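You operate a simulated robot arm through the tools that you are given. There is no shell and no other tool. Be economical: measure what you need, move in short steps, check, and stop when the job is done.

Carry out the task below with a simulated robot arm. There is one attempt and no reset: what you move stays moved.

TASK
Shut the disc carton, tape it and set it on the green mat.
Fine: one strip from the tape press; leave the white slide out.
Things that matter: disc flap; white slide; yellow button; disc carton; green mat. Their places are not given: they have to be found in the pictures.

It is judged by the outcome, as a careful person would: the job done as asked, and still so three seconds after it is handed in. It fails if anything else is knocked over, pushed out of place, dropped, spilled or broken.

THE ROBOT
A 7-joint arm with a two-finger parallel gripper, fixed in place. Base frame: the origin is at the foot of the arm, x ahead of it, y to its left, z up; the work surface is at about z = 0.857. Lengths are in m, angles in degrees, forces in N, time in s.
With the tool pointing down near the work surface it reaches from about 0.24 to 0.68 m from the base axis. Its first joint turns from -66.0 to 66.0 degrees. Payload 2.4 kg.
Tool frame: the origin (TCP) lies between the finger pads and is the grasp point; the fingertips stand 0.03 m ahead of it; z points along the fingers, y is the line along which they close. The gripper opens to 0.094 m. The fingers are 0.028 m wide and 0.01 m thick; the gripper's body (0.05 by 0.096 m) begins 0.055 m behind the TCP.
Orientation is told as [roll, pitch, yaw] about the base's x, y, z axes, in that order, counted from this pose: with the fingers straight down and closing along the base's y, the tool's x points along the base's -x, its y along +y and its z along -z.

THE INTERFACE
- The arm moves only by the tool play_rows. Its argument "series" is a list of rows, each a list of 3 entries, a list of its own where there are three numbers: the turn, a rotation vector about the tool's x, y, z in rad, then the shift along the tool's x, y, z in m, then the gripper command, from -1 (fully open) to 1 (shut), values between in proportion. In form: [[[wx, wy, wz], [tx, ty, tz], jaw], ...]. A call has 1 to 8 rows; each row is the pose to reach, as a shift and turn from the pose commanded when the call began, along the tool's axes at that moment. A row lasts 0.2 s, in which the tool goes at most 0.05 m and 8.6 degrees; a call with a longer step from one row to the next is refused whole, and so is a gripper value outside its range. A pose out of reach is approached as far as the arm can. The call stops where the force on the tool passes 40 N (or 10 N more than at its start, if that is more) or the arm is blocked; 0.2 s more then pass. The fingers move at their own pace (about 0.153 m/s each) and stop on an object; they squeeze with about 25 N. The grip force told is the motor's: it shows also when the fingers shut on nothing. Time passes only in rows, and 0.2 s behind the last, so rows that repeat a pose let the fingers close. It gives the time, the measured TCP pose, the force on the tool (base axes), the opening and the grip force at its end, in the units of the frame above (readings bear some noise), and new pictures: "pictures" is both (left out), scene, wrist or none.
- Cameras (640 x 400 px; columns grow to the right, rows downward): "scene" is fixed at [0.0409, 0.4544, 1.4521]; the picture's right is [-0.80, -0.60, 0.00], its down [-0.29, 0.39, -0.87] and it looks along [0.52, -0.70, -0.49] (base axes); focal length 369 px, centre (320, 200). "wrist" rides on the gripper at [-0.037, 0, -0.058] in the tool frame; the picture's right is [0.00, -1.00, 0.00], its down [0.97, 0.00, -0.24] and it looks along [0.24, 0.00, 0.97] (tool axes); focal length 218 px, centre (320, 200).
- locate(camera, pixels): for up to 12 pixels [column, row] of the newest picture of that camera ("zoom" is the newest enlarged one), the place [x, y, z] in the base frame of the surface seen there, good to about 0.002 m, but the place of the scene camera against the robot may be out by one fixed shift of up to 0.018 m in any direction. No time passes.
- inspect(camera, box): a new picture of the part [left, top, right, bottom] of that camera's present view, enlarged. No time passes.
- finish_job(): hands the job in; it is judged then, once.

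Work in short steps. Measure before you move; look again where a grasp or a placing could have gone wrong, and mend it. You have 80 turns and 120 pictures in all, the two below and enlarged ones among them. Open the gripper and draw the arm clear of the work before you hand the job in, unless the task says otherwise; then end with one line.

The tools are called after "Request:" as name(argument=value, ...) on one line, values as JSON. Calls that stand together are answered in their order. play_rows: Moves the arm, as the interface text tells. Its arguments: {"type":"object","properties":{"series":{"type":"array"},"pictures":{"type":"string","enum":["both","scene","wrist","none"]}},"required":["series"]} The other tools are called the same way: locate (camera, pixels) gives the place of the surface under pixels of a picture; inspect (camera, box) takes an enlarged picture of a part of a camera's view; finish_job () hands the job in.

At the start:

```text
time_s: 0.0
position: [0.3472, -0.1093, 1.1855]
ee_rot: [0.0, 0.0, 0.0]
ft_force: [-1.2, 0.0, -0.6]
opening: 0.0942
grasp_force: 0.0
```

scene: 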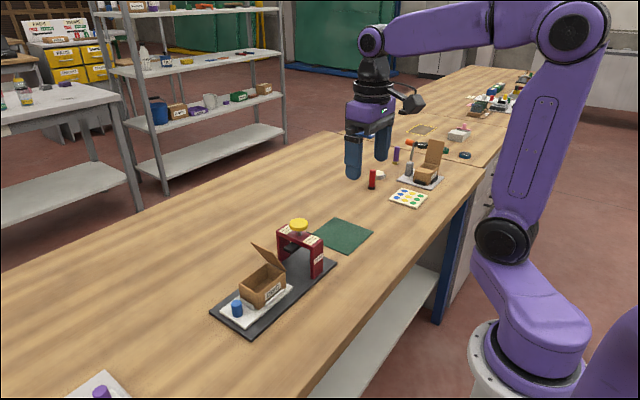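
wrist: 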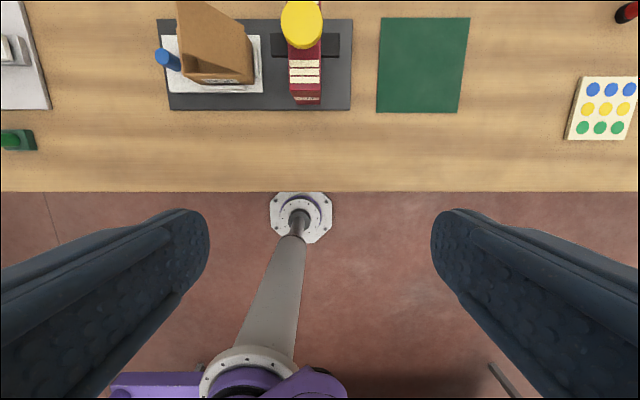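

The press with a carton on a white slide is around scene (265,285), the mat at (343,234). I'll enlarge and measure.

Request:
inspect(camera="scene", box=[200, 200, 390, 340])

Request:
inspect(camera="wrist", box=[140, 0, 480, 130])

Request:
locate(camera="wrist", pixels=[[168, 110], [352, 110], [352, 20], [262, 93], [168, 60], [218, 78], [302, 25], [305, 100], [377, 112], [458, 112], [470, 18], [381, 18]])

Request:
inspect(camera="scene", box=[340, 120, 480, 220])

```text
2.86 times, centred on (295, 270) of scene
```

zoom: 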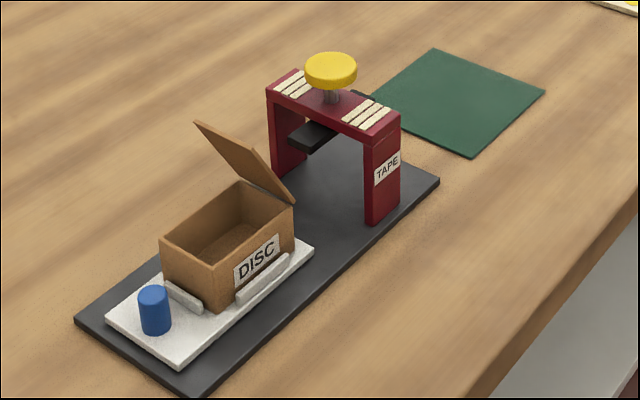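

```text
1.88 times, centred on (310, 65) of wrist
```

zoom: 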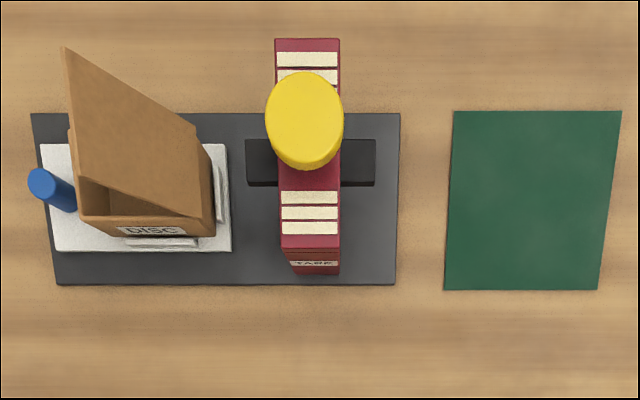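

```text
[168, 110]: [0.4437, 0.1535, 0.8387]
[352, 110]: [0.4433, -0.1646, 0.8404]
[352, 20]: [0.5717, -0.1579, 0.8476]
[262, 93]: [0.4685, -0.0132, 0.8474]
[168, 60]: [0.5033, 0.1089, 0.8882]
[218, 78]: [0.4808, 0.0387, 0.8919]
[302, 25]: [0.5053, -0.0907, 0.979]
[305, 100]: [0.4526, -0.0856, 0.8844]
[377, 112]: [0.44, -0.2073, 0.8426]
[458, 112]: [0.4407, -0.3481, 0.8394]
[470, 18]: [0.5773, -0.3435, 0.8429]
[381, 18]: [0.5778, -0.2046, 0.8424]
```

```text
4.00 times, centred on (410, 170) of scene
```

zoom: 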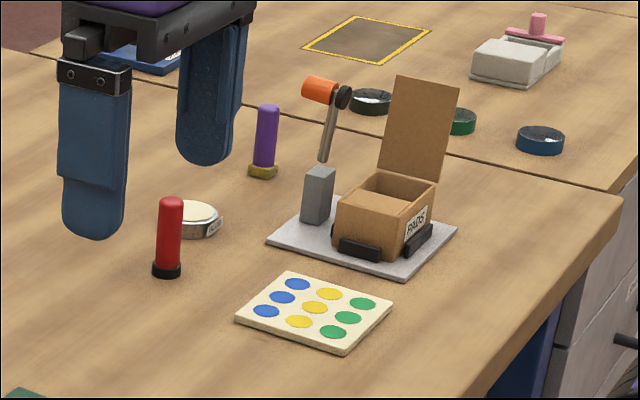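

Flap is hinged on the press side and leans over the box, free edge toward the blue knob. I'll compare scene and wrist measurements.

Request:
locate(camera="scene", pixels=[[314, 236], [365, 254], [345, 218], [373, 235], [270, 332], [299, 222], [237, 306], [270, 297], [230, 310]])

Request:
play_rows(series=[[[0, 0, 0], [0.03, 0.03, 0], -1], [[0, 0, 0], [0.06, 0.06, 0], -1], [[0, 0, 0], [0.08, 0.1, 0], -1], [[0, 0, 0], [0.08, 0.14, 0], -1]])

```text
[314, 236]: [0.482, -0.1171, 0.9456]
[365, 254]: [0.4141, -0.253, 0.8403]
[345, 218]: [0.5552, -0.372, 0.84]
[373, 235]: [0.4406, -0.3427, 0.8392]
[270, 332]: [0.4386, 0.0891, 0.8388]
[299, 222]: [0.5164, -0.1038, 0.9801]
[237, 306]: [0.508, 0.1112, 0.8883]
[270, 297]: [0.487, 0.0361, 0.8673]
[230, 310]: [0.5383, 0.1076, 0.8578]
```

```text
time_s: 1.0
position: [0.2676, 0.0301, 1.185]
ee_rot: [0.0, -0.1, 0.1]
ft_force: [0.6, -0.1, 0.4]
opening: 0.0939
grasp_force: 0.0
```

scene: 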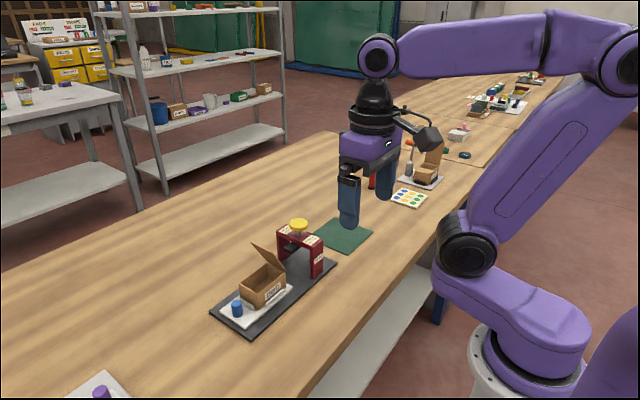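
wrist: 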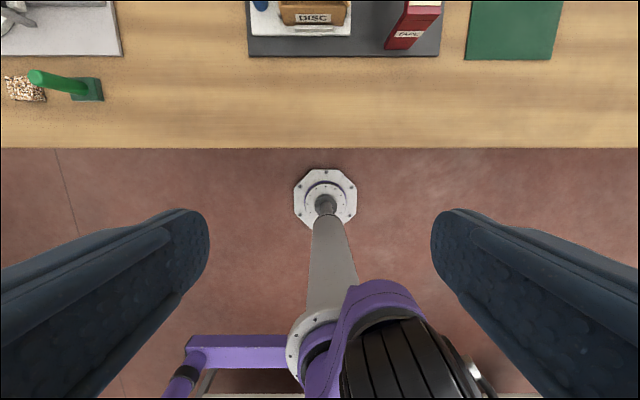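

Tool +x is base -x, so I go back the other way for a view above the carton.

Request:
play_rows(series=[[[0, 0, 0], [-0.04, 0.0, 0], -1], [[0, 0, 0], [-0.08, 0.0, 0], -1], [[0, 0, 0], [-0.12, 0.0, 0], -1], [[0, 0, 0], [-0.16, 0.0, 0], 0], [[0, 0, 0], [-0.18, 0.0, 0], 1], [[0, 0, 0], [-0.18, 0.0, 0], 1]], pictures="wrist")

```text
time_s: 2.4
position: [0.4499, 0.0309, 1.183]
ee_rot: [0.1, -0.1, -0.1]
ft_force: [-0.8, -0.1, -0.5]
opening: 0.0
grasp_force: 24.8
```

wrist: 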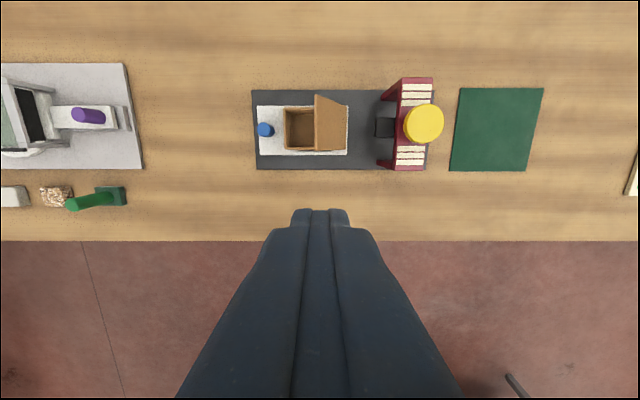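

Request:
inspect(camera="wrist", box=[240, 65, 440, 190])

Request:
locate(camera="wrist", pixels=[[286, 148], [314, 148], [316, 97], [316, 120], [344, 148], [345, 125], [265, 128], [424, 122], [259, 152], [346, 152], [256, 168], [500, 130]])

```text
3.20 times, centred on (340, 128) of wrist
```

zoom: 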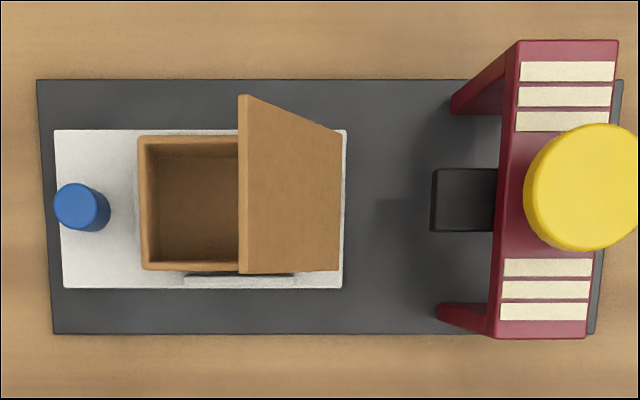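

```text
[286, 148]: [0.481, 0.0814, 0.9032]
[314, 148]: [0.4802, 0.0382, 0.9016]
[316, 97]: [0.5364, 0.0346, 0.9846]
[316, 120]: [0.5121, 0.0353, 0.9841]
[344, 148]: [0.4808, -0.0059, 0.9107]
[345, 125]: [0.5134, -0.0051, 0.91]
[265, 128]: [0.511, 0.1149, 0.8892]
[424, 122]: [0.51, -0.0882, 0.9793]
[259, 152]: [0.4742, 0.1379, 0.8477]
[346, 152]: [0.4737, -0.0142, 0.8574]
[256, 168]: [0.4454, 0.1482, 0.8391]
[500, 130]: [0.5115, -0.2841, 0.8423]
```

Measured: carton spans x≈0.48–0.545, y≈-0.005–0.083, rim z≈0.903; flap free edge at y 0.035, z 0.984; button (0.51,-0.088,0.98). I move behind the flap with closed fingers, pause, then check.

Request:
play_rows(series=[[[0, 0, 0], [-0.03, -0.015, 0.02], 1], [[0, 0, 0], [-0.062, -0.033, 0.04], 1], [[0, 0, 0], [-0.062, -0.036, 0.085], 1], [[0, 0, 0], [-0.062, -0.036, 0.13], 1], [[0, 0, 0], [-0.062, -0.036, 0.16], 1], [[0, 0, 0], [-0.062, -0.036, 0.18], 1]])

```text
time_s: 3.8
position: [0.5092, -0.0058, 1.0037]
ee_rot: [0.1, 0.0, 0.1]
ft_force: [0.0, 0.6, -0.9]
opening: 0.0001
grasp_force: 25.3
```

scene: 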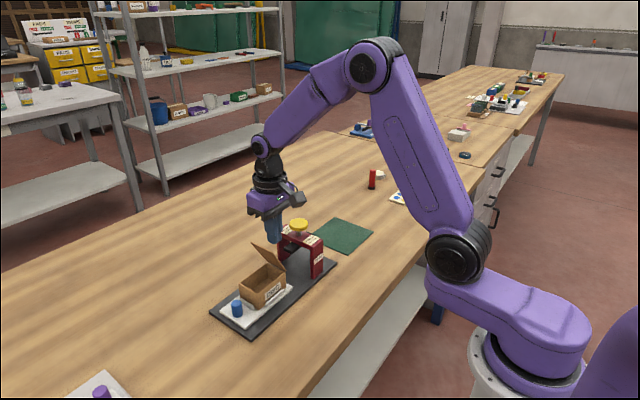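
wrist: 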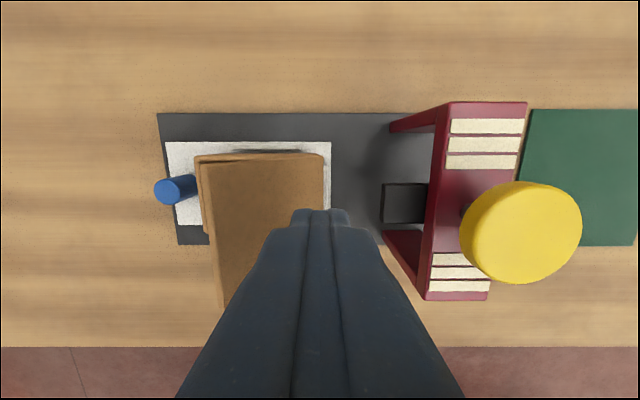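

Fingers are behind the flap; I sweep it shut along its arc.

Request:
play_rows(series=[[[0, 0, 0], [0, 0.024, 0.01], 1], [[0, 0, 0], [0, 0.041, 0.022], 1], [[0, 0, 0], [0, 0.053, 0.037], 1], [[0, 0, 0], [0, 0.06, 0.053], 1], [[0, 0, 0], [0, 0.062, 0.064], 1], [[0, 0, 0], [0, 0.062, 0.068], 1]])

```text
time_s: 5.2
position: [0.5098, 0.057, 0.9362]
ee_rot: [0.0, 0.0, -0.1]
ft_force: [-1.1, 0.3, 7.9]
opening: 0.0
grasp_force: 24.8
```

scene: 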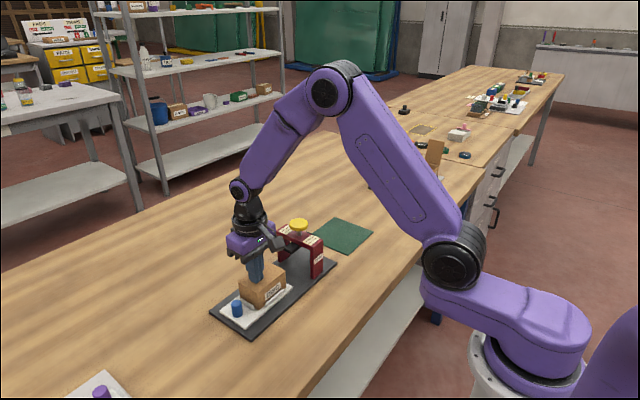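
wrist: 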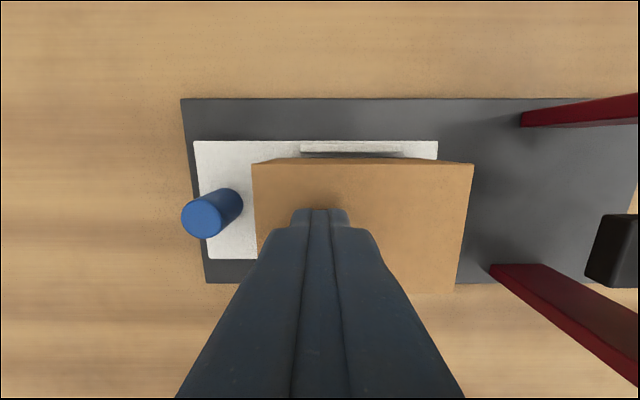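

Flap is down with 8 N on it. I lift a little to see whether it stays shut.

Request:
play_rows(series=[[[0, 0, 0], [0, 0, 0.003], 1], [[0, 0, 0], [0, 0.0, -0.03], 1], [[0, 0, 0], [0, 0.02, -0.07], 1], [[0, 0, 0], [0.03, 0.04, -0.11], 1], [[0, 0, 0], [0.06, 0.05, -0.13], -0.2], [[0, 0, 0], [0.06, 0.06, -0.13], -0.2]])

```text
refused: row 4 steps farther than a row can; nothing moved
```

Request:
play_rows(series=[[[0, 0, 0], [0, 0, 0.003], 1], [[0, 0, 0], [0, 0.0, -0.03], 1], [[0, 0, 0], [0, 0.02, -0.07], 1], [[0, 0, 0], [0.02, 0.03, -0.11], 1], [[0, 0, 0], [0.05, 0.05, -0.13], -0.2], [[0, 0, 0], [0.06, 0.06, -0.13], -0.2]])

```text
time_s: 6.6
position: [0.4489, 0.1183, 1.0672]
ee_rot: [0.0, 0.1, 0.0]
ft_force: [-0.2, 0.9, 0.2]
opening: 0.0563
grasp_force: 0.1
```

scene: 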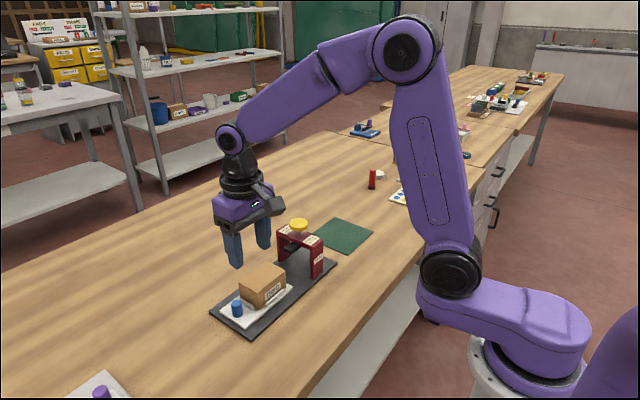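
wrist: 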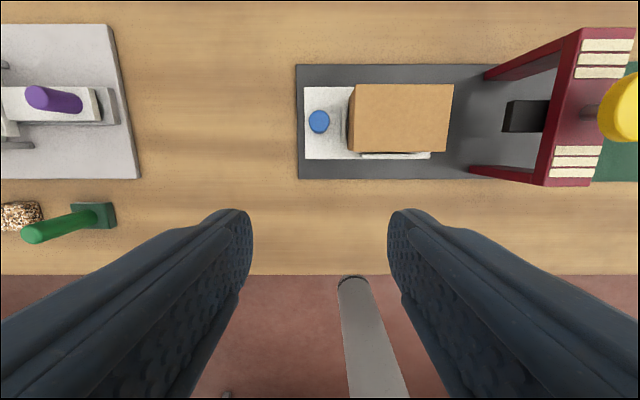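

Flap stays closed. Next I'll turn the gripper 90° (closing along x) above the knob, which gives clearance from carton and press; measuring the knob meanwhile.

Request:
locate(camera="wrist", pixels=[[319, 117], [310, 122], [328, 122], [319, 112], [319, 130], [307, 158], [352, 150], [446, 150], [352, 86], [452, 86], [400, 120]])

Request:
inspect(camera="wrist", box=[290, 50, 490, 190])

Request:
play_rows(series=[[[0, 0, -0.14], [0, 0, 0], -0.2], [[0, 0, -0.28], [0, 0, 0], -0.2], [[0, 0, -0.42], [0, 0, 0], -0.2], [[0, 0, -0.56], [0, 0, 0], -0.2], [[0, 0, -0.7], [0, 0, 0], -0.2], [[0, 0, -0.84], [-0.02, 0, 0], -0.2], [[0, 0, -0.98], [-0.04, 0, 0], -0.2], [[0, 0, -1.12], [-0.061, 0, 0], -0.2]], pictures="none")

```text
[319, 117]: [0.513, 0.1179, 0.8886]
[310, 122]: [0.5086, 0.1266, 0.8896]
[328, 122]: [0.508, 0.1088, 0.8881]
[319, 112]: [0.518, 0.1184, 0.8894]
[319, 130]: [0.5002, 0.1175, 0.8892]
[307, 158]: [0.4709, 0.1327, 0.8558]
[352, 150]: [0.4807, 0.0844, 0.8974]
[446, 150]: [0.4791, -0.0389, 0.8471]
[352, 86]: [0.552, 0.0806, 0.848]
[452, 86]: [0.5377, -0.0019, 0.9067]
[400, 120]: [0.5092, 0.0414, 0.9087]
```

```text
2.86 times, centred on (390, 120) of wrist
```

zoom: 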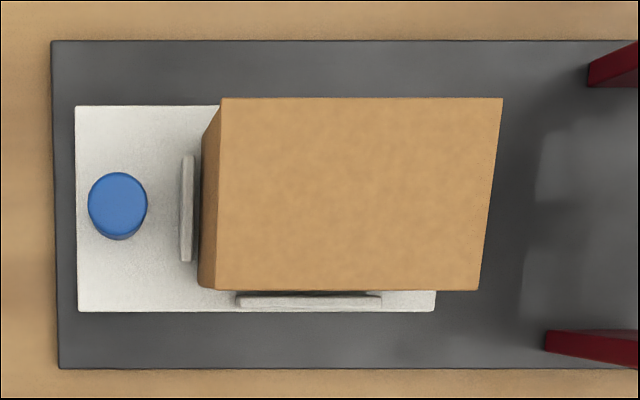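

```text
time_s: 8.4
position: [0.5109, 0.1176, 1.0654]
ee_rot: [0.0, -0.1, 64.3]
ft_force: [0.2, 0.9, -0.1]
opening: 0.0564
grasp_force: 0.2
```

Finish the turn over the knob (centre ≈(0.509,0.118), top 0.889, slide top 0.856).

Request:
play_rows(series=[[[0, 0, -0.15], [0, 0, 0], -0.2], [[0, 0, -0.3], [0, 0, 0], -0.2], [[0, 0, -0.449], [0, 0, 0], -0.2], [[0, 0, -0.449], [0, 0, 0.04], -0.2], [[0, 0, -0.449], [0, 0, 0.08], -0.2]])

```text
time_s: 9.6
position: [0.5101, 0.1164, 0.9864]
ee_rot: [0.0, 0.0, 90.0]
ft_force: [0.7, -0.8, 0.0]
opening: 0.0565
grasp_force: 0.1
```

scene: 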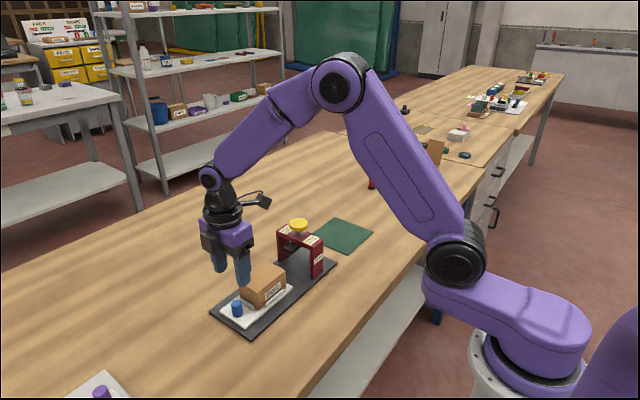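
wrist: 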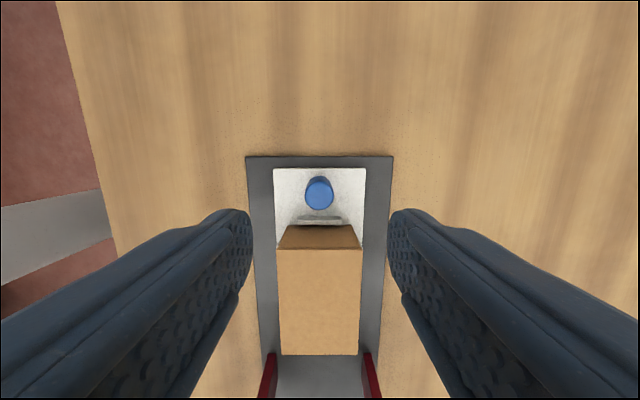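

Knob centred between the fingers. Descend to tip z≈0.862 and close.

Request:
play_rows(series=[[[0, 0, 0], [-0.002, 0, 0.045], -0.2], [[0, 0, 0], [-0.002, 0, 0.08], -0.2], [[0, 0, 0], [-0.002, 0, 0.094], -0.2], [[0, 0, 0], [-0.002, 0, 0.094], 0.3], [[0, 0, 0], [-0.002, 0, 0.094], 1], [[0, 0, 0], [-0.002, 0, 0.094], 1]], pictures="wrist")

```text
time_s: 11.0
position: [0.5092, 0.1192, 0.8919]
ee_rot: [0.3, 0.0, 89.9]
ft_force: [-9.8, -0.2, -1.1]
opening: 0.0212
grasp_force: 44.8
```

wrist: 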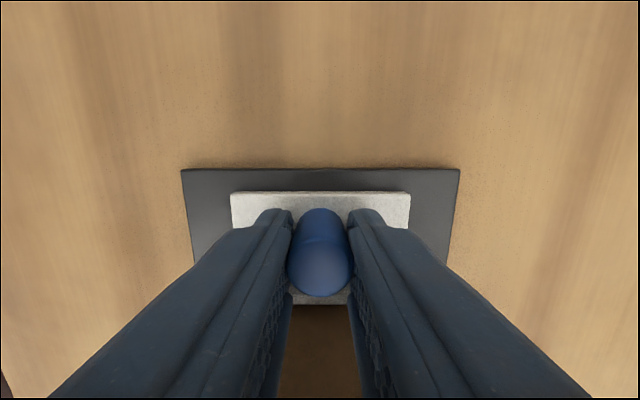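

Knob held (0.021 m). Push the slide toward the press (tool +x), easing the 1 mm side force.

Request:
play_rows(series=[[[0, 0, 0], [0.01, 0.001, 0], 1], [[0, 0, 0], [0.025, 0.001, 0], 1], [[0, 0, 0], [0.04, 0.001, 0], 1], [[0, 0, 0], [0.055, 0.001, 0], 1]])

```text
time_s: 12.0
position: [0.5109, 0.0633, 0.8919]
ee_rot: [0.0, 0.0, 89.8]
ft_force: [4.0, 1.1, -19.3]
opening: 0.0217
grasp_force: 44.7
```

scene: 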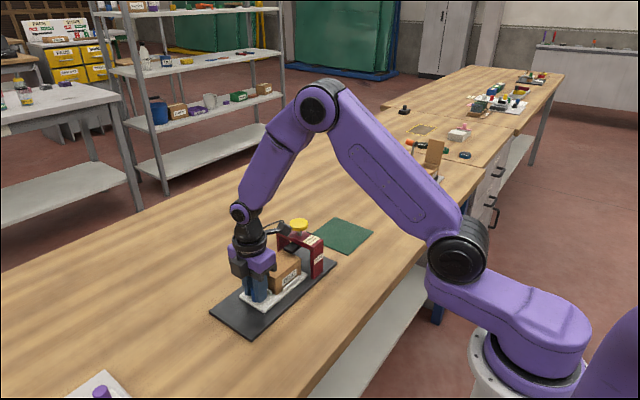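
wrist: 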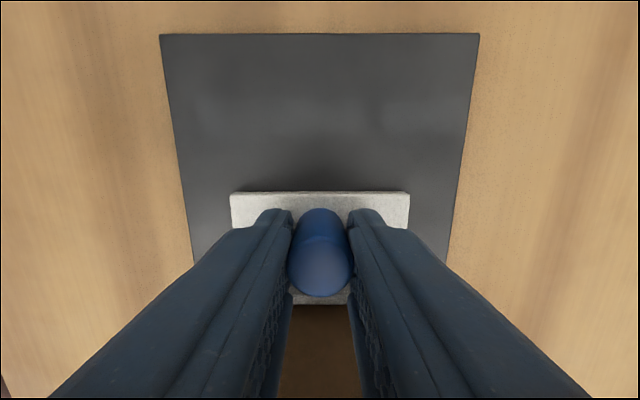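

A bracket on the gripper reaches toward the press in the scene view; I check its clearance.

Request:
inspect(camera="scene", box=[210, 195, 350, 335])

Request:
locate(camera="scene", pixels=[[290, 244], [282, 228], [293, 238], [299, 224], [305, 240], [267, 258]])

```text
2.86 times, centred on (280, 265) of scene
```

zoom: 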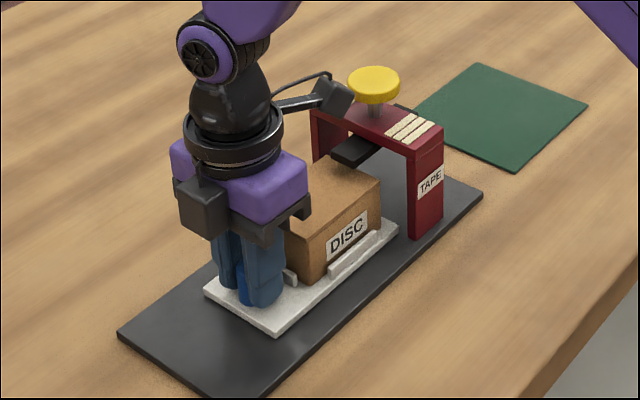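

```text
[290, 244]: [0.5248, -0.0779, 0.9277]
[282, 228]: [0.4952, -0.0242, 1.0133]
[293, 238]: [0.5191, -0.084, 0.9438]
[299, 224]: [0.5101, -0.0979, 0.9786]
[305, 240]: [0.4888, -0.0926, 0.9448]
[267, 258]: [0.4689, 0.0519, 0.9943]
```

Request:
locate(camera="zoom", pixels=[[340, 115], [330, 108], [345, 108], [318, 85], [352, 90], [328, 78], [322, 100], [350, 100], [374, 72], [305, 215], [270, 240]])

```text
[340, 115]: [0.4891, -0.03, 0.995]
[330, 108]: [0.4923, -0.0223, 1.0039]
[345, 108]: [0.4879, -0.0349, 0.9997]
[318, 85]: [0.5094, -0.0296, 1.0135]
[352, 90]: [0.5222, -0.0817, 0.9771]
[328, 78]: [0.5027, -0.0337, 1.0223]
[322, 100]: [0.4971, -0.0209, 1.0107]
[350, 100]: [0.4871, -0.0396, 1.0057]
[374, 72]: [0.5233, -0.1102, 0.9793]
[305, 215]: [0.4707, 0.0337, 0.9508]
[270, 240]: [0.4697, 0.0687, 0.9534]
```

The bracket's lowest corner is z≈0.995, the button top 0.979: 15 mm. I regrip the knob 9 mm higher for more margin, then go on.

Request:
play_rows(series=[[[0, 0, 0], [0, 0, 0], 0], [[0, 0, 0], [0, 0, 0], -0.2], [[0, 0, 0], [0, 0, -0.009], -0.2], [[0, 0, 0], [0, 0, -0.009], 0.4], [[0, 0, 0], [0, 0, -0.009], 1], [[0, 0, 0], [0, 0, -0.009], 1]], pictures="none")

Request:
play_rows(series=[[[0, 0, 0], [0.01, 0, 0], 1], [[0, 0, 0], [0.02, 0, 0], 1], [[0, 0, 0], [0.03, 0, 0], 1]], pictures="scene")

```text
time_s: 13.4
position: [0.511, 0.064, 0.9009]
ee_rot: [-0.1, 0.0, 89.9]
ft_force: [4.8, 0.9, -0.2]
opening: 0.021
grasp_force: 44.7
```

```text
time_s: 14.2
position: [0.5107, 0.0331, 0.9017]
ee_rot: [-0.1, 0.0, 89.9]
ft_force: [4.8, 0.6, 11.2]
opening: 0.0214
grasp_force: 45.1
```

scene: 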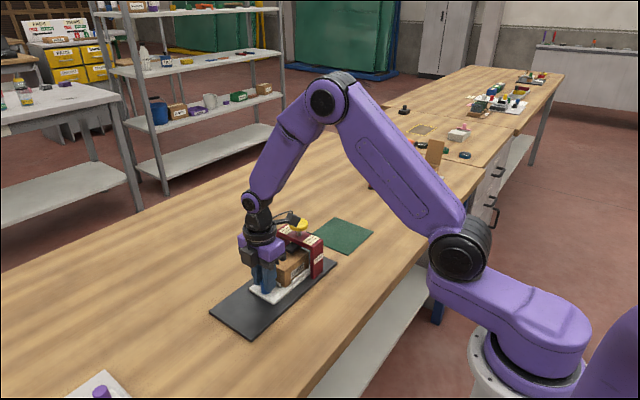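

Request:
inspect(camera="scene", box=[235, 195, 355, 315])

```text
3.33 times, centred on (295, 255) of scene
```

zoom: 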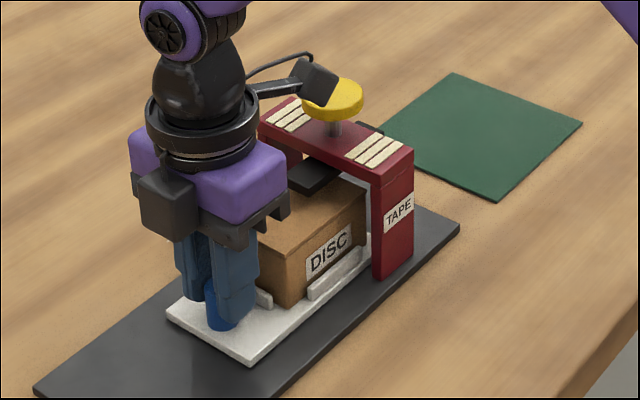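

Request:
locate(camera="zoom", pixels=[[330, 102], [322, 100], [312, 95], [336, 85], [345, 90], [300, 90]])

Request:
play_rows(series=[[[0, 0, 0], [0.01, 0, 0], 1], [[0, 0, 0], [0.02, 0, 0], 1], [[0, 0, 0], [0.03, 0, 0], 1]], pictures="scene")

```text
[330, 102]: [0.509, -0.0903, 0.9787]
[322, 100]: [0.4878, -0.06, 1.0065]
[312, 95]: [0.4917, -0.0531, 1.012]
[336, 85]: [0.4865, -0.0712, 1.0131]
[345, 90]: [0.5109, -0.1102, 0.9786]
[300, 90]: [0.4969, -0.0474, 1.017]
```

```text
time_s: 15.0
position: [0.5095, 0.0031, 0.902]
ee_rot: [0.0, -0.1, 89.9]
ft_force: [9.3, 1.0, 10.3]
opening: 0.0214
grasp_force: 45.2
```

scene: 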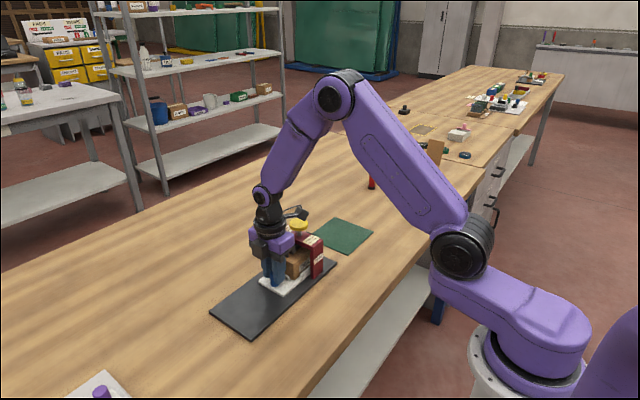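

Travel so far 0.116 m. Small steps to find the end stop.

Request:
play_rows(series=[[[0, 0, 0], [0.004, 0.001, 0], 1], [[0, 0, 0], [0.008, 0.001, 0], 1], [[0, 0, 0], [0.011, 0.001, 0], 1]], pictures="both")

Request:
inspect(camera="scene", box=[235, 195, 355, 315])

```text
time_s: 15.8
position: [0.5097, -0.0086, 0.9008]
ee_rot: [-0.2, 0.1, 89.9]
ft_force: [15.4, 1.4, 6.6]
opening: 0.0211
grasp_force: 44.3
```

scene: 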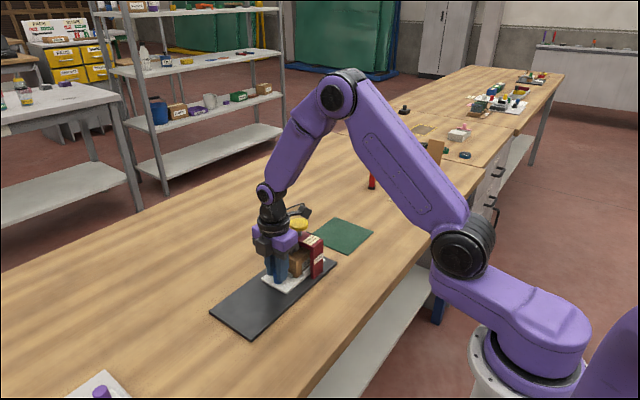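
wrist: 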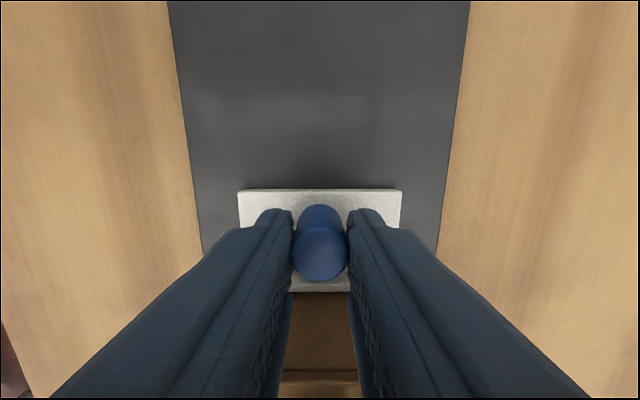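

```text
3.33 times, centred on (295, 255) of scene
```

zoom: 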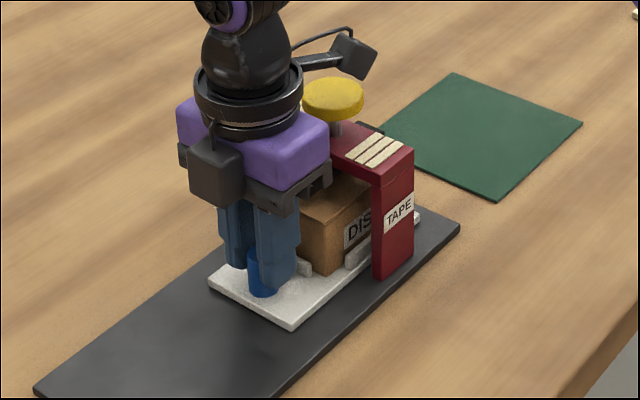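

Carton centre should now be under the button; probe a few mm more for a stop.

Request:
play_rows(series=[[[0, 0, 0], [0.003, -0.001, 0], 1], [[0, 0, 0], [0.006, -0.002, 0], 1], [[0, 0, 0], [0.006, -0.002, 0], 1]], pictures="none")

```text
time_s: 16.6
position: [0.51, -0.0107, 0.9022]
ee_rot: [0.1, 0.0, 90.0]
ft_force: [2.8, 13.8, 16.7]
opening: 0.0213
grasp_force: 45.2
```

The stop is reached (y force 14 N at y≈-0.010). Release, rise straight up, and view the button.

Request:
play_rows(series=[[[0, 0, 0], [-0.005, 0, 0], 0.2], [[0, 0, 0], [-0.005, 0, 0], -0.2], [[0, 0, 0], [-0.005, 0, -0.04], -0.2], [[0, 0, 0], [-0.005, 0, -0.085], -0.2], [[0, 0, 0], [-0.005, 0, -0.13], 0.5], [[0, 0, 0], [-0.005, 0, -0.175], 1], [[0, 0, 0], [-0.005, 0, -0.2], 1]])

```text
time_s: 18.2
position: [0.5112, -0.0087, 1.1017]
ee_rot: [-0.1, 0.0, 90.0]
ft_force: [0.2, -0.1, -0.1]
opening: 0.0
grasp_force: 24.8
```

scene: 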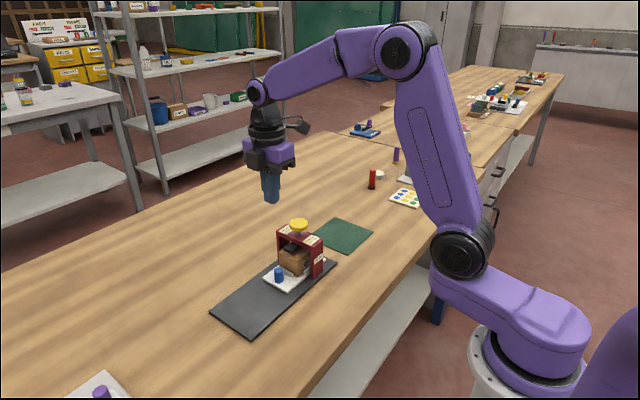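
wrist: 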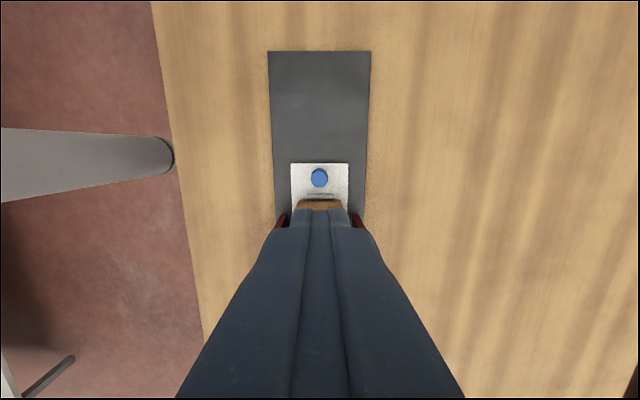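

Slide in and carton under the press. Move closed fingertips over the button (0.511,-0.090) to just above it.

Request:
play_rows(series=[[[0, 0, 0], [0.04, 0, 0], 1], [[0, 0, 0], [0.081, 0, 0.02], 1], [[0, 0, 0], [0.081, 0, 0.055], 1], [[0, 0, 0], [0.081, 0, 0.08], 1]])

Request:
inspect(camera="scene", box=[235, 175, 355, 295])

```text
time_s: 19.2
position: [0.5102, -0.0893, 1.0215]
ee_rot: [-0.1, 0.1, 89.9]
ft_force: [-0.6, 0.9, -0.1]
opening: 0.0
grasp_force: 25.0
```

scene: 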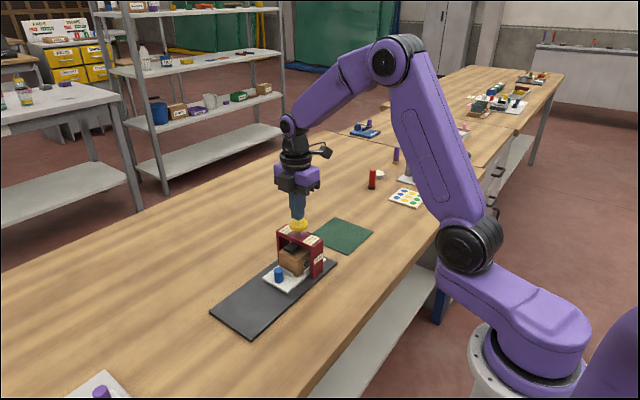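
wrist: 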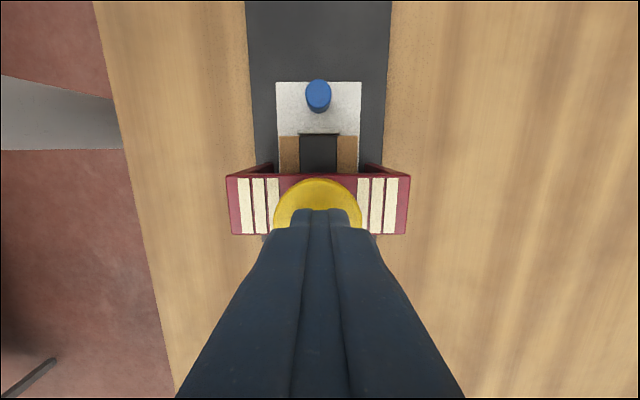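

```text
3.33 times, centred on (295, 235) of scene
```

zoom: 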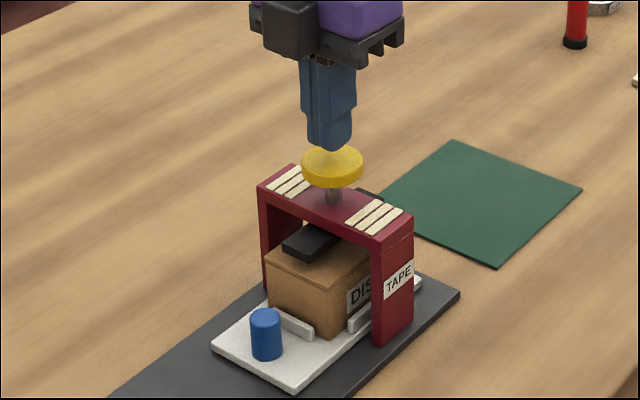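

Aligned on the button. Press once in small steps until resistance, without lifting.

Request:
play_rows(series=[[[0, 0, 0], [0, 0, 0.01], 1], [[0, 0, 0], [0, 0, 0.015], 1], [[0, 0, 0], [0, 0, 0.02], 1], [[0, 0, 0], [0, 0, 0.024], 1], [[0, 0, 0], [0, 0, 0.028], 1], [[0, 0, 0], [0, 0, 0.031], 1], [[0, 0, 0], [0, 0, 0.034], 1]], pictures="scene")

Request:
inspect(camera="scene", box=[235, 175, 355, 295])

```text
time_s: 20.4
position: [0.5116, -0.0897, 0.9983]
ee_rot: [-0.3, 0.1, 89.8]
ft_force: [-6.4, 0.2, 15.4]
opening: 0.0
grasp_force: 25.0
stopped in row 6: the force on the tool passed its limit (the readings are from after the stop); the commanded pose is now the measured one
```

scene: 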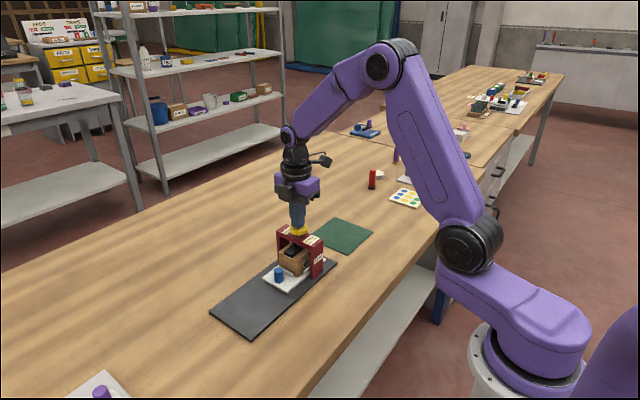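

```text
3.33 times, centred on (295, 235) of scene
```

zoom: 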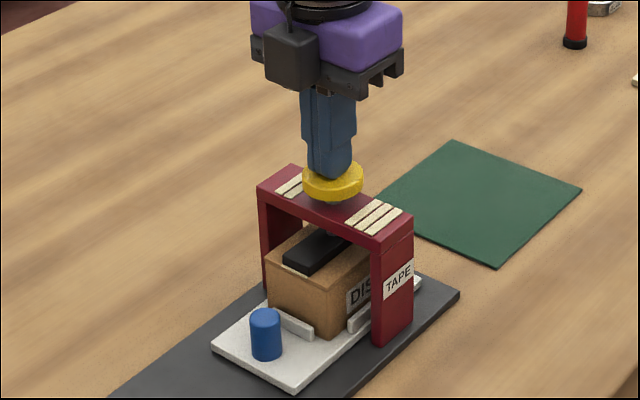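

The button is down and the pad sits on the carton; it bottomed at over 40 N. Lift off and look.

Request:
play_rows(series=[[[0, 0, 0], [0, 0, -0.03], 1], [[0, 0, 0], [0, 0, -0.07], 1], [[0, 0, 0], [-0.04, 0, -0.09], 1], [[0, 0, 0], [-0.079, 0, -0.09], 0.2], [[0, 0, 0], [-0.079, 0, -0.07], -0.2]])

Request:
inspect(camera="scene", box=[235, 185, 355, 305])

```text
time_s: 21.6
position: [0.5119, -0.0088, 1.0696]
ee_rot: [-0.4, 0.0, 89.9]
ft_force: [0.6, -0.6, -0.9]
opening: 0.0563
grasp_force: 0.1
```

scene: 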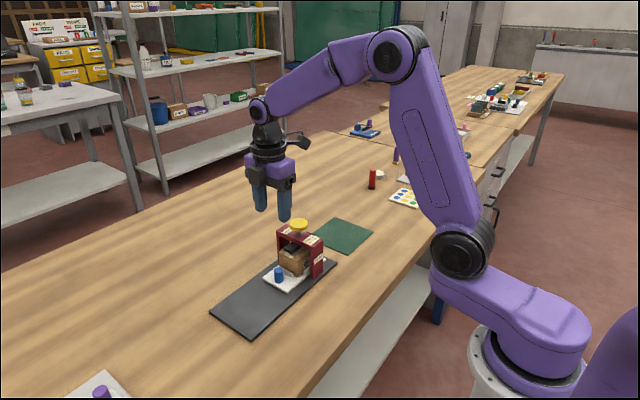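
wrist: 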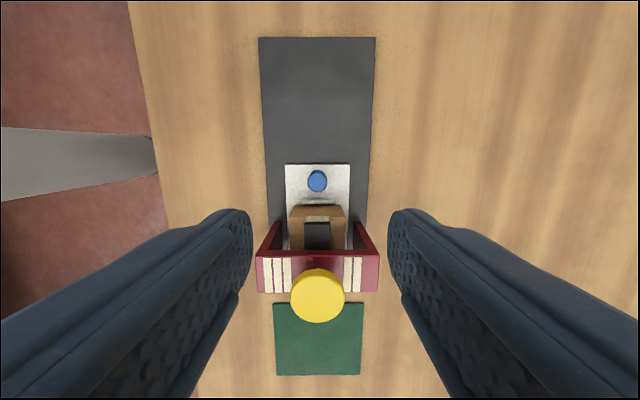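

```text
3.33 times, centred on (295, 245) of scene
```

zoom: 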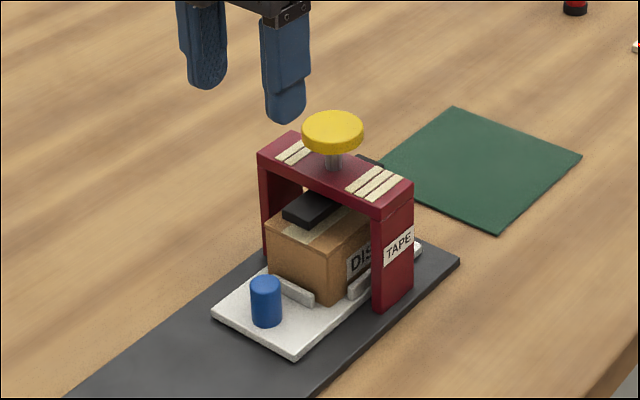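

The strip of tape is on the carton and the button is back up. Measure the knob again.

Request:
locate(camera="wrist", pixels=[[317, 181], [317, 173], [317, 190], [308, 181], [326, 181]])

```text
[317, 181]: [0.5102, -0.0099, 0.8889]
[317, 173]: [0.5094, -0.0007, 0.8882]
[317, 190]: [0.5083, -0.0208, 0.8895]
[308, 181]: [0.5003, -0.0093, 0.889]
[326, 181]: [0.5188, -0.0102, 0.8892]
```

Request:
play_rows(series=[[[0, 0, 0], [0.001, 0.002, 0.045], -0.2], [[0, 0, 0], [0.001, 0.002, 0.09], -0.2], [[0, 0, 0], [0.001, 0.002, 0.135], -0.2], [[0, 0, 0], [0.001, 0.002, 0.168], -0.2], [[0, 0, 0], [0.001, 0.002, 0.168], 0.4], [[0, 0, 0], [0.001, 0.002, 0.168], 1], [[0, 0, 0], [0.001, 0.002, 0.168], 1]], pictures="none")

Request:
play_rows(series=[[[0, 0, 0], [-0.01, 0, 0], 1], [[0, 0, 0], [-0.025, 0, 0], 1], [[0, 0, 0], [-0.045, 0, 0], 1], [[0, 0, 0], [-0.065, 0, 0], 1], [[0, 0, 0], [-0.085, 0, 0], 1], [[0, 0, 0], [-0.1, 0, 0], 1], [[0, 0, 0], [-0.115, 0, 0], 1]])

```text
time_s: 23.2
position: [0.5097, -0.0117, 0.8985]
ee_rot: [-0.3, 0.0, 89.9]
ft_force: [2.2, 0.2, -6.8]
opening: 0.0213
grasp_force: 45.1
```

```text
time_s: 24.8
position: [0.5101, 0.105, 0.8999]
ee_rot: [-0.2, 0.1, 89.9]
ft_force: [-3.7, 0.1, -14.0]
opening: 0.0212
grasp_force: 44.8
```

scene: 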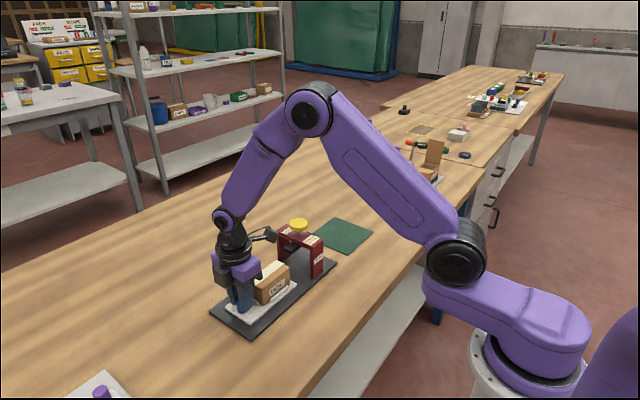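
wrist: 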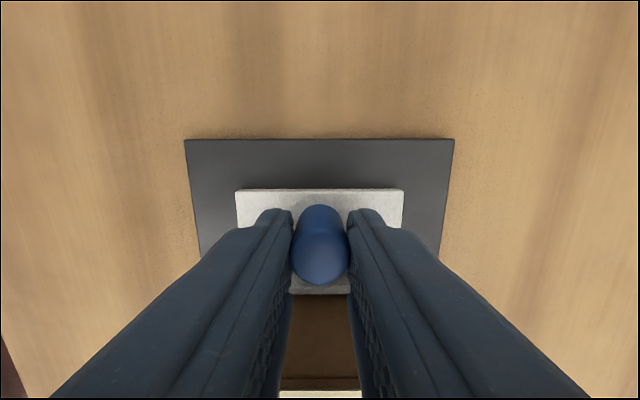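

Slide follows; pull the remaining ~14 mm to its outer stop, gently.

Request:
play_rows(series=[[[0, 0, 0], [-0.005, 0, 0], 1], [[0, 0, 0], [-0.01, 0, 0], 1], [[0, 0, 0], [-0.014, 0, 0], 1], [[0, 0, 0], [-0.014, 0, 0], 1]], pictures="none")

Request:
play_rows(series=[[[0, 0, 0], [0, 0, 0], 0.2], [[0, 0, 0], [0, 0, 0], -0.2], [[0, 0, 0], [0, 0, -0.045], -0.2], [[0, 0, 0], [0, 0, -0.09], -0.5], [[0, 0, 0], [0.0, 0, -0.13], -1], [[0, 0, 0], [0.0, 0, -0.17], -1], [[0, 0, 0], [0.02, 0, -0.19], -1]])

```text
time_s: 25.8
position: [0.5095, 0.1177, 0.9007]
ee_rot: [-0.1, 0.1, 89.9]
ft_force: [-9.3, -0.2, -8.7]
opening: 0.0212
grasp_force: 45.0
```

```text
time_s: 27.4
position: [0.5091, 0.0973, 1.0901]
ee_rot: [-0.3, -0.1, 89.9]
ft_force: [0.2, 0.2, -0.4]
opening: 0.0939
grasp_force: 0.1
```

scene: 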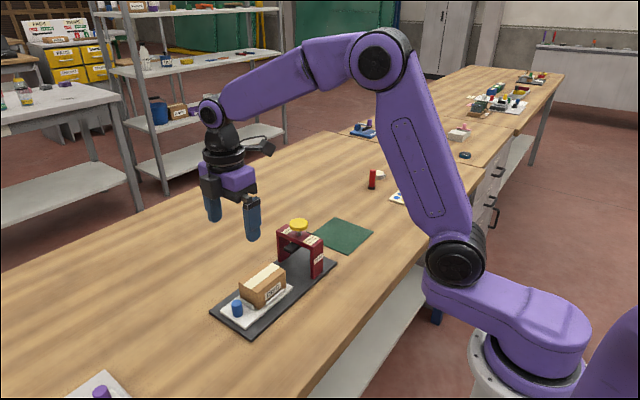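
wrist: 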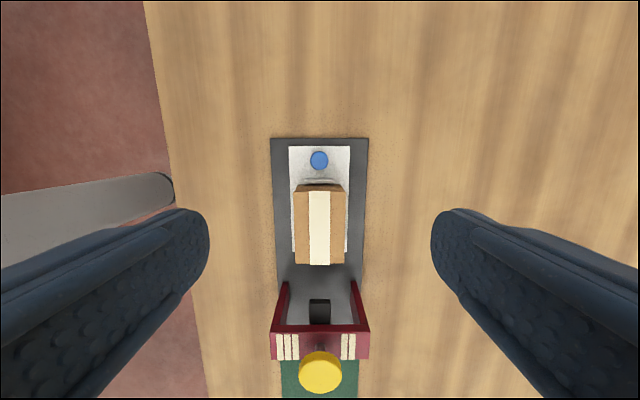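

Slide is back out and the carton taped. Measure the carton.

Request:
inspect(camera="wrist", box=[260, 130, 380, 290])

Request:
locate(camera="wrist", pixels=[[297, 260], [342, 260], [299, 200], [343, 200], [320, 192], [320, 262], [320, 228], [319, 160]])

```text
2.50 times, centred on (320, 210) of wrist
```

zoom: 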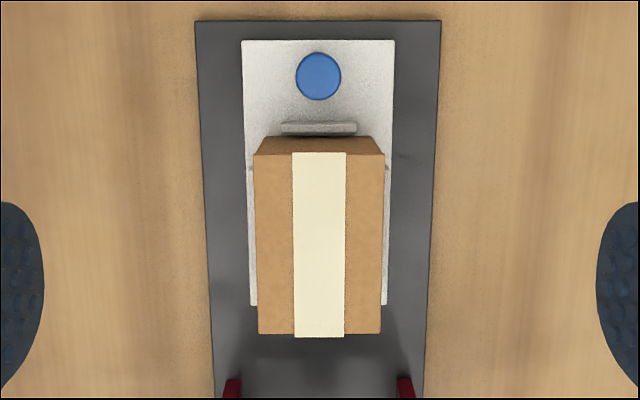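

```text
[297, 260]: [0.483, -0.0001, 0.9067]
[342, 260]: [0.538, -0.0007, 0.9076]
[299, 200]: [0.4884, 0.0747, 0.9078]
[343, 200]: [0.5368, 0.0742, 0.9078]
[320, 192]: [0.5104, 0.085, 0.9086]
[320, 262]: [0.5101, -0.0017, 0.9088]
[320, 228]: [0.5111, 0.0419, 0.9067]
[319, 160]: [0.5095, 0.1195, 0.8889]
```

Carton centre ≈(0.511,0.040), 0.060 wide in x, top 0.908. Descend to TCP z 0.902 (above the slide's ridges) and grip.

Request:
play_rows(series=[[[0, 0, 0], [0.03, -0.002, 0.03], -1], [[0, 0, 0], [0.057, -0.002, 0.07], -1], [[0, 0, 0], [0.057, -0.002, 0.115], -1], [[0, 0, 0], [0.057, -0.002, 0.15], -1], [[0, 0, 0], [0.057, -0.002, 0.178], -1], [[0, 0, 0], [0.057, -0.002, 0.188], -1]])

Request:
inspect(camera="scene", box=[205, 215, 345, 335])

```text
time_s: 28.8
position: [0.514, 0.04, 0.9015]
ee_rot: [-0.3, 0.0, 89.8]
ft_force: [-0.2, -0.1, -0.1]
opening: 0.094
grasp_force: 0.0
```

scene: 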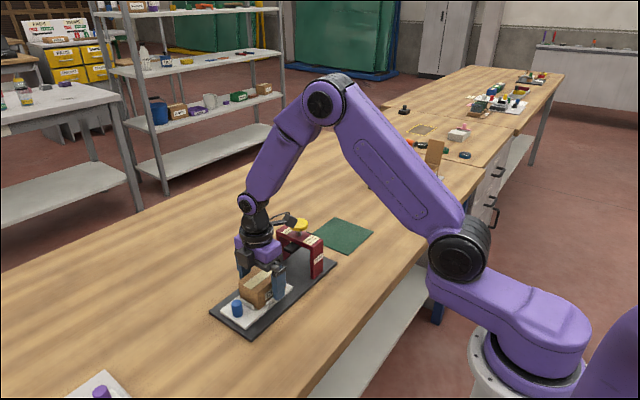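
wrist: 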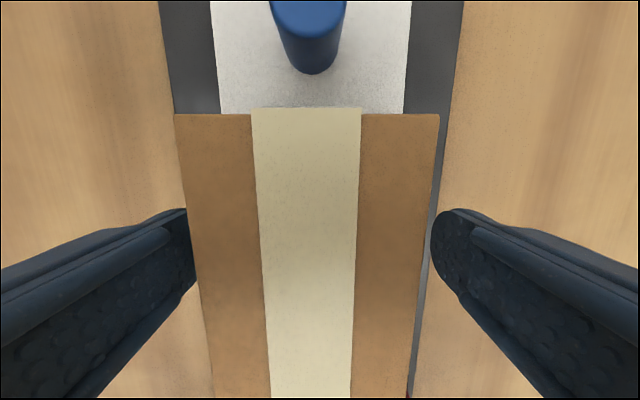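

```text
3.33 times, centred on (275, 275) of scene
```

zoom: 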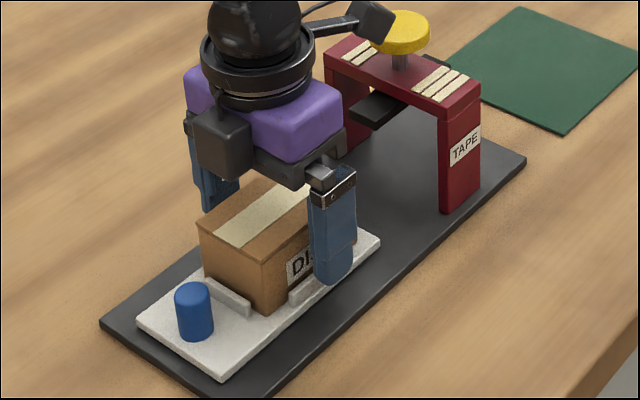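

Shift 3 mm toward -x to centre, then close and lift slightly.

Request:
play_rows(series=[[[0, 0, 0], [0, 0.003, 0], -0.7], [[0, 0, 0], [0, 0.003, 0], 0], [[0, 0, 0], [0, 0.003, 0], 0.5], [[0, 0, 0], [0, 0.003, 0], 0.5], [[0, 0, 0], [0, 0.003, -0.01], 0.5], [[0, 0, 0], [0, 0.003, -0.03], 0.5], [[0, 0, 0], [0, 0.003, -0.05], 0.5]])

```text
time_s: 30.4
position: [0.5079, 0.0401, 0.9516]
ee_rot: [-0.3, 0.0, 89.9]
ft_force: [-0.1, 0.2, 0.5]
opening: 0.0234
grasp_force: 0.0
```

scene: 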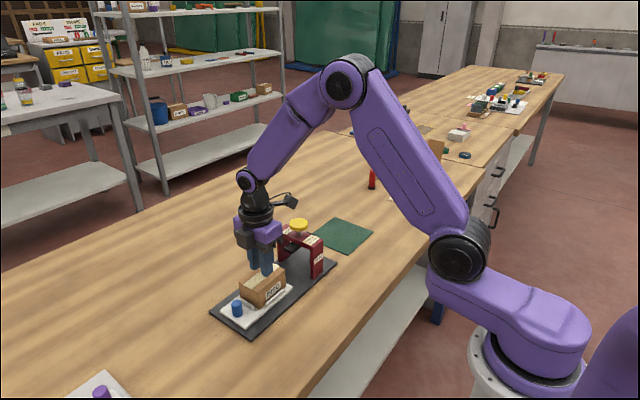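
wrist: 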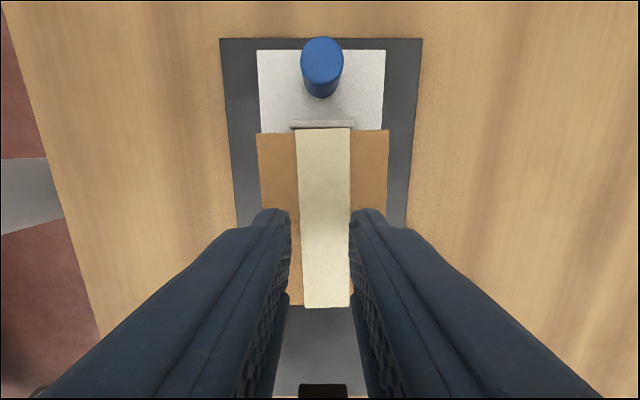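

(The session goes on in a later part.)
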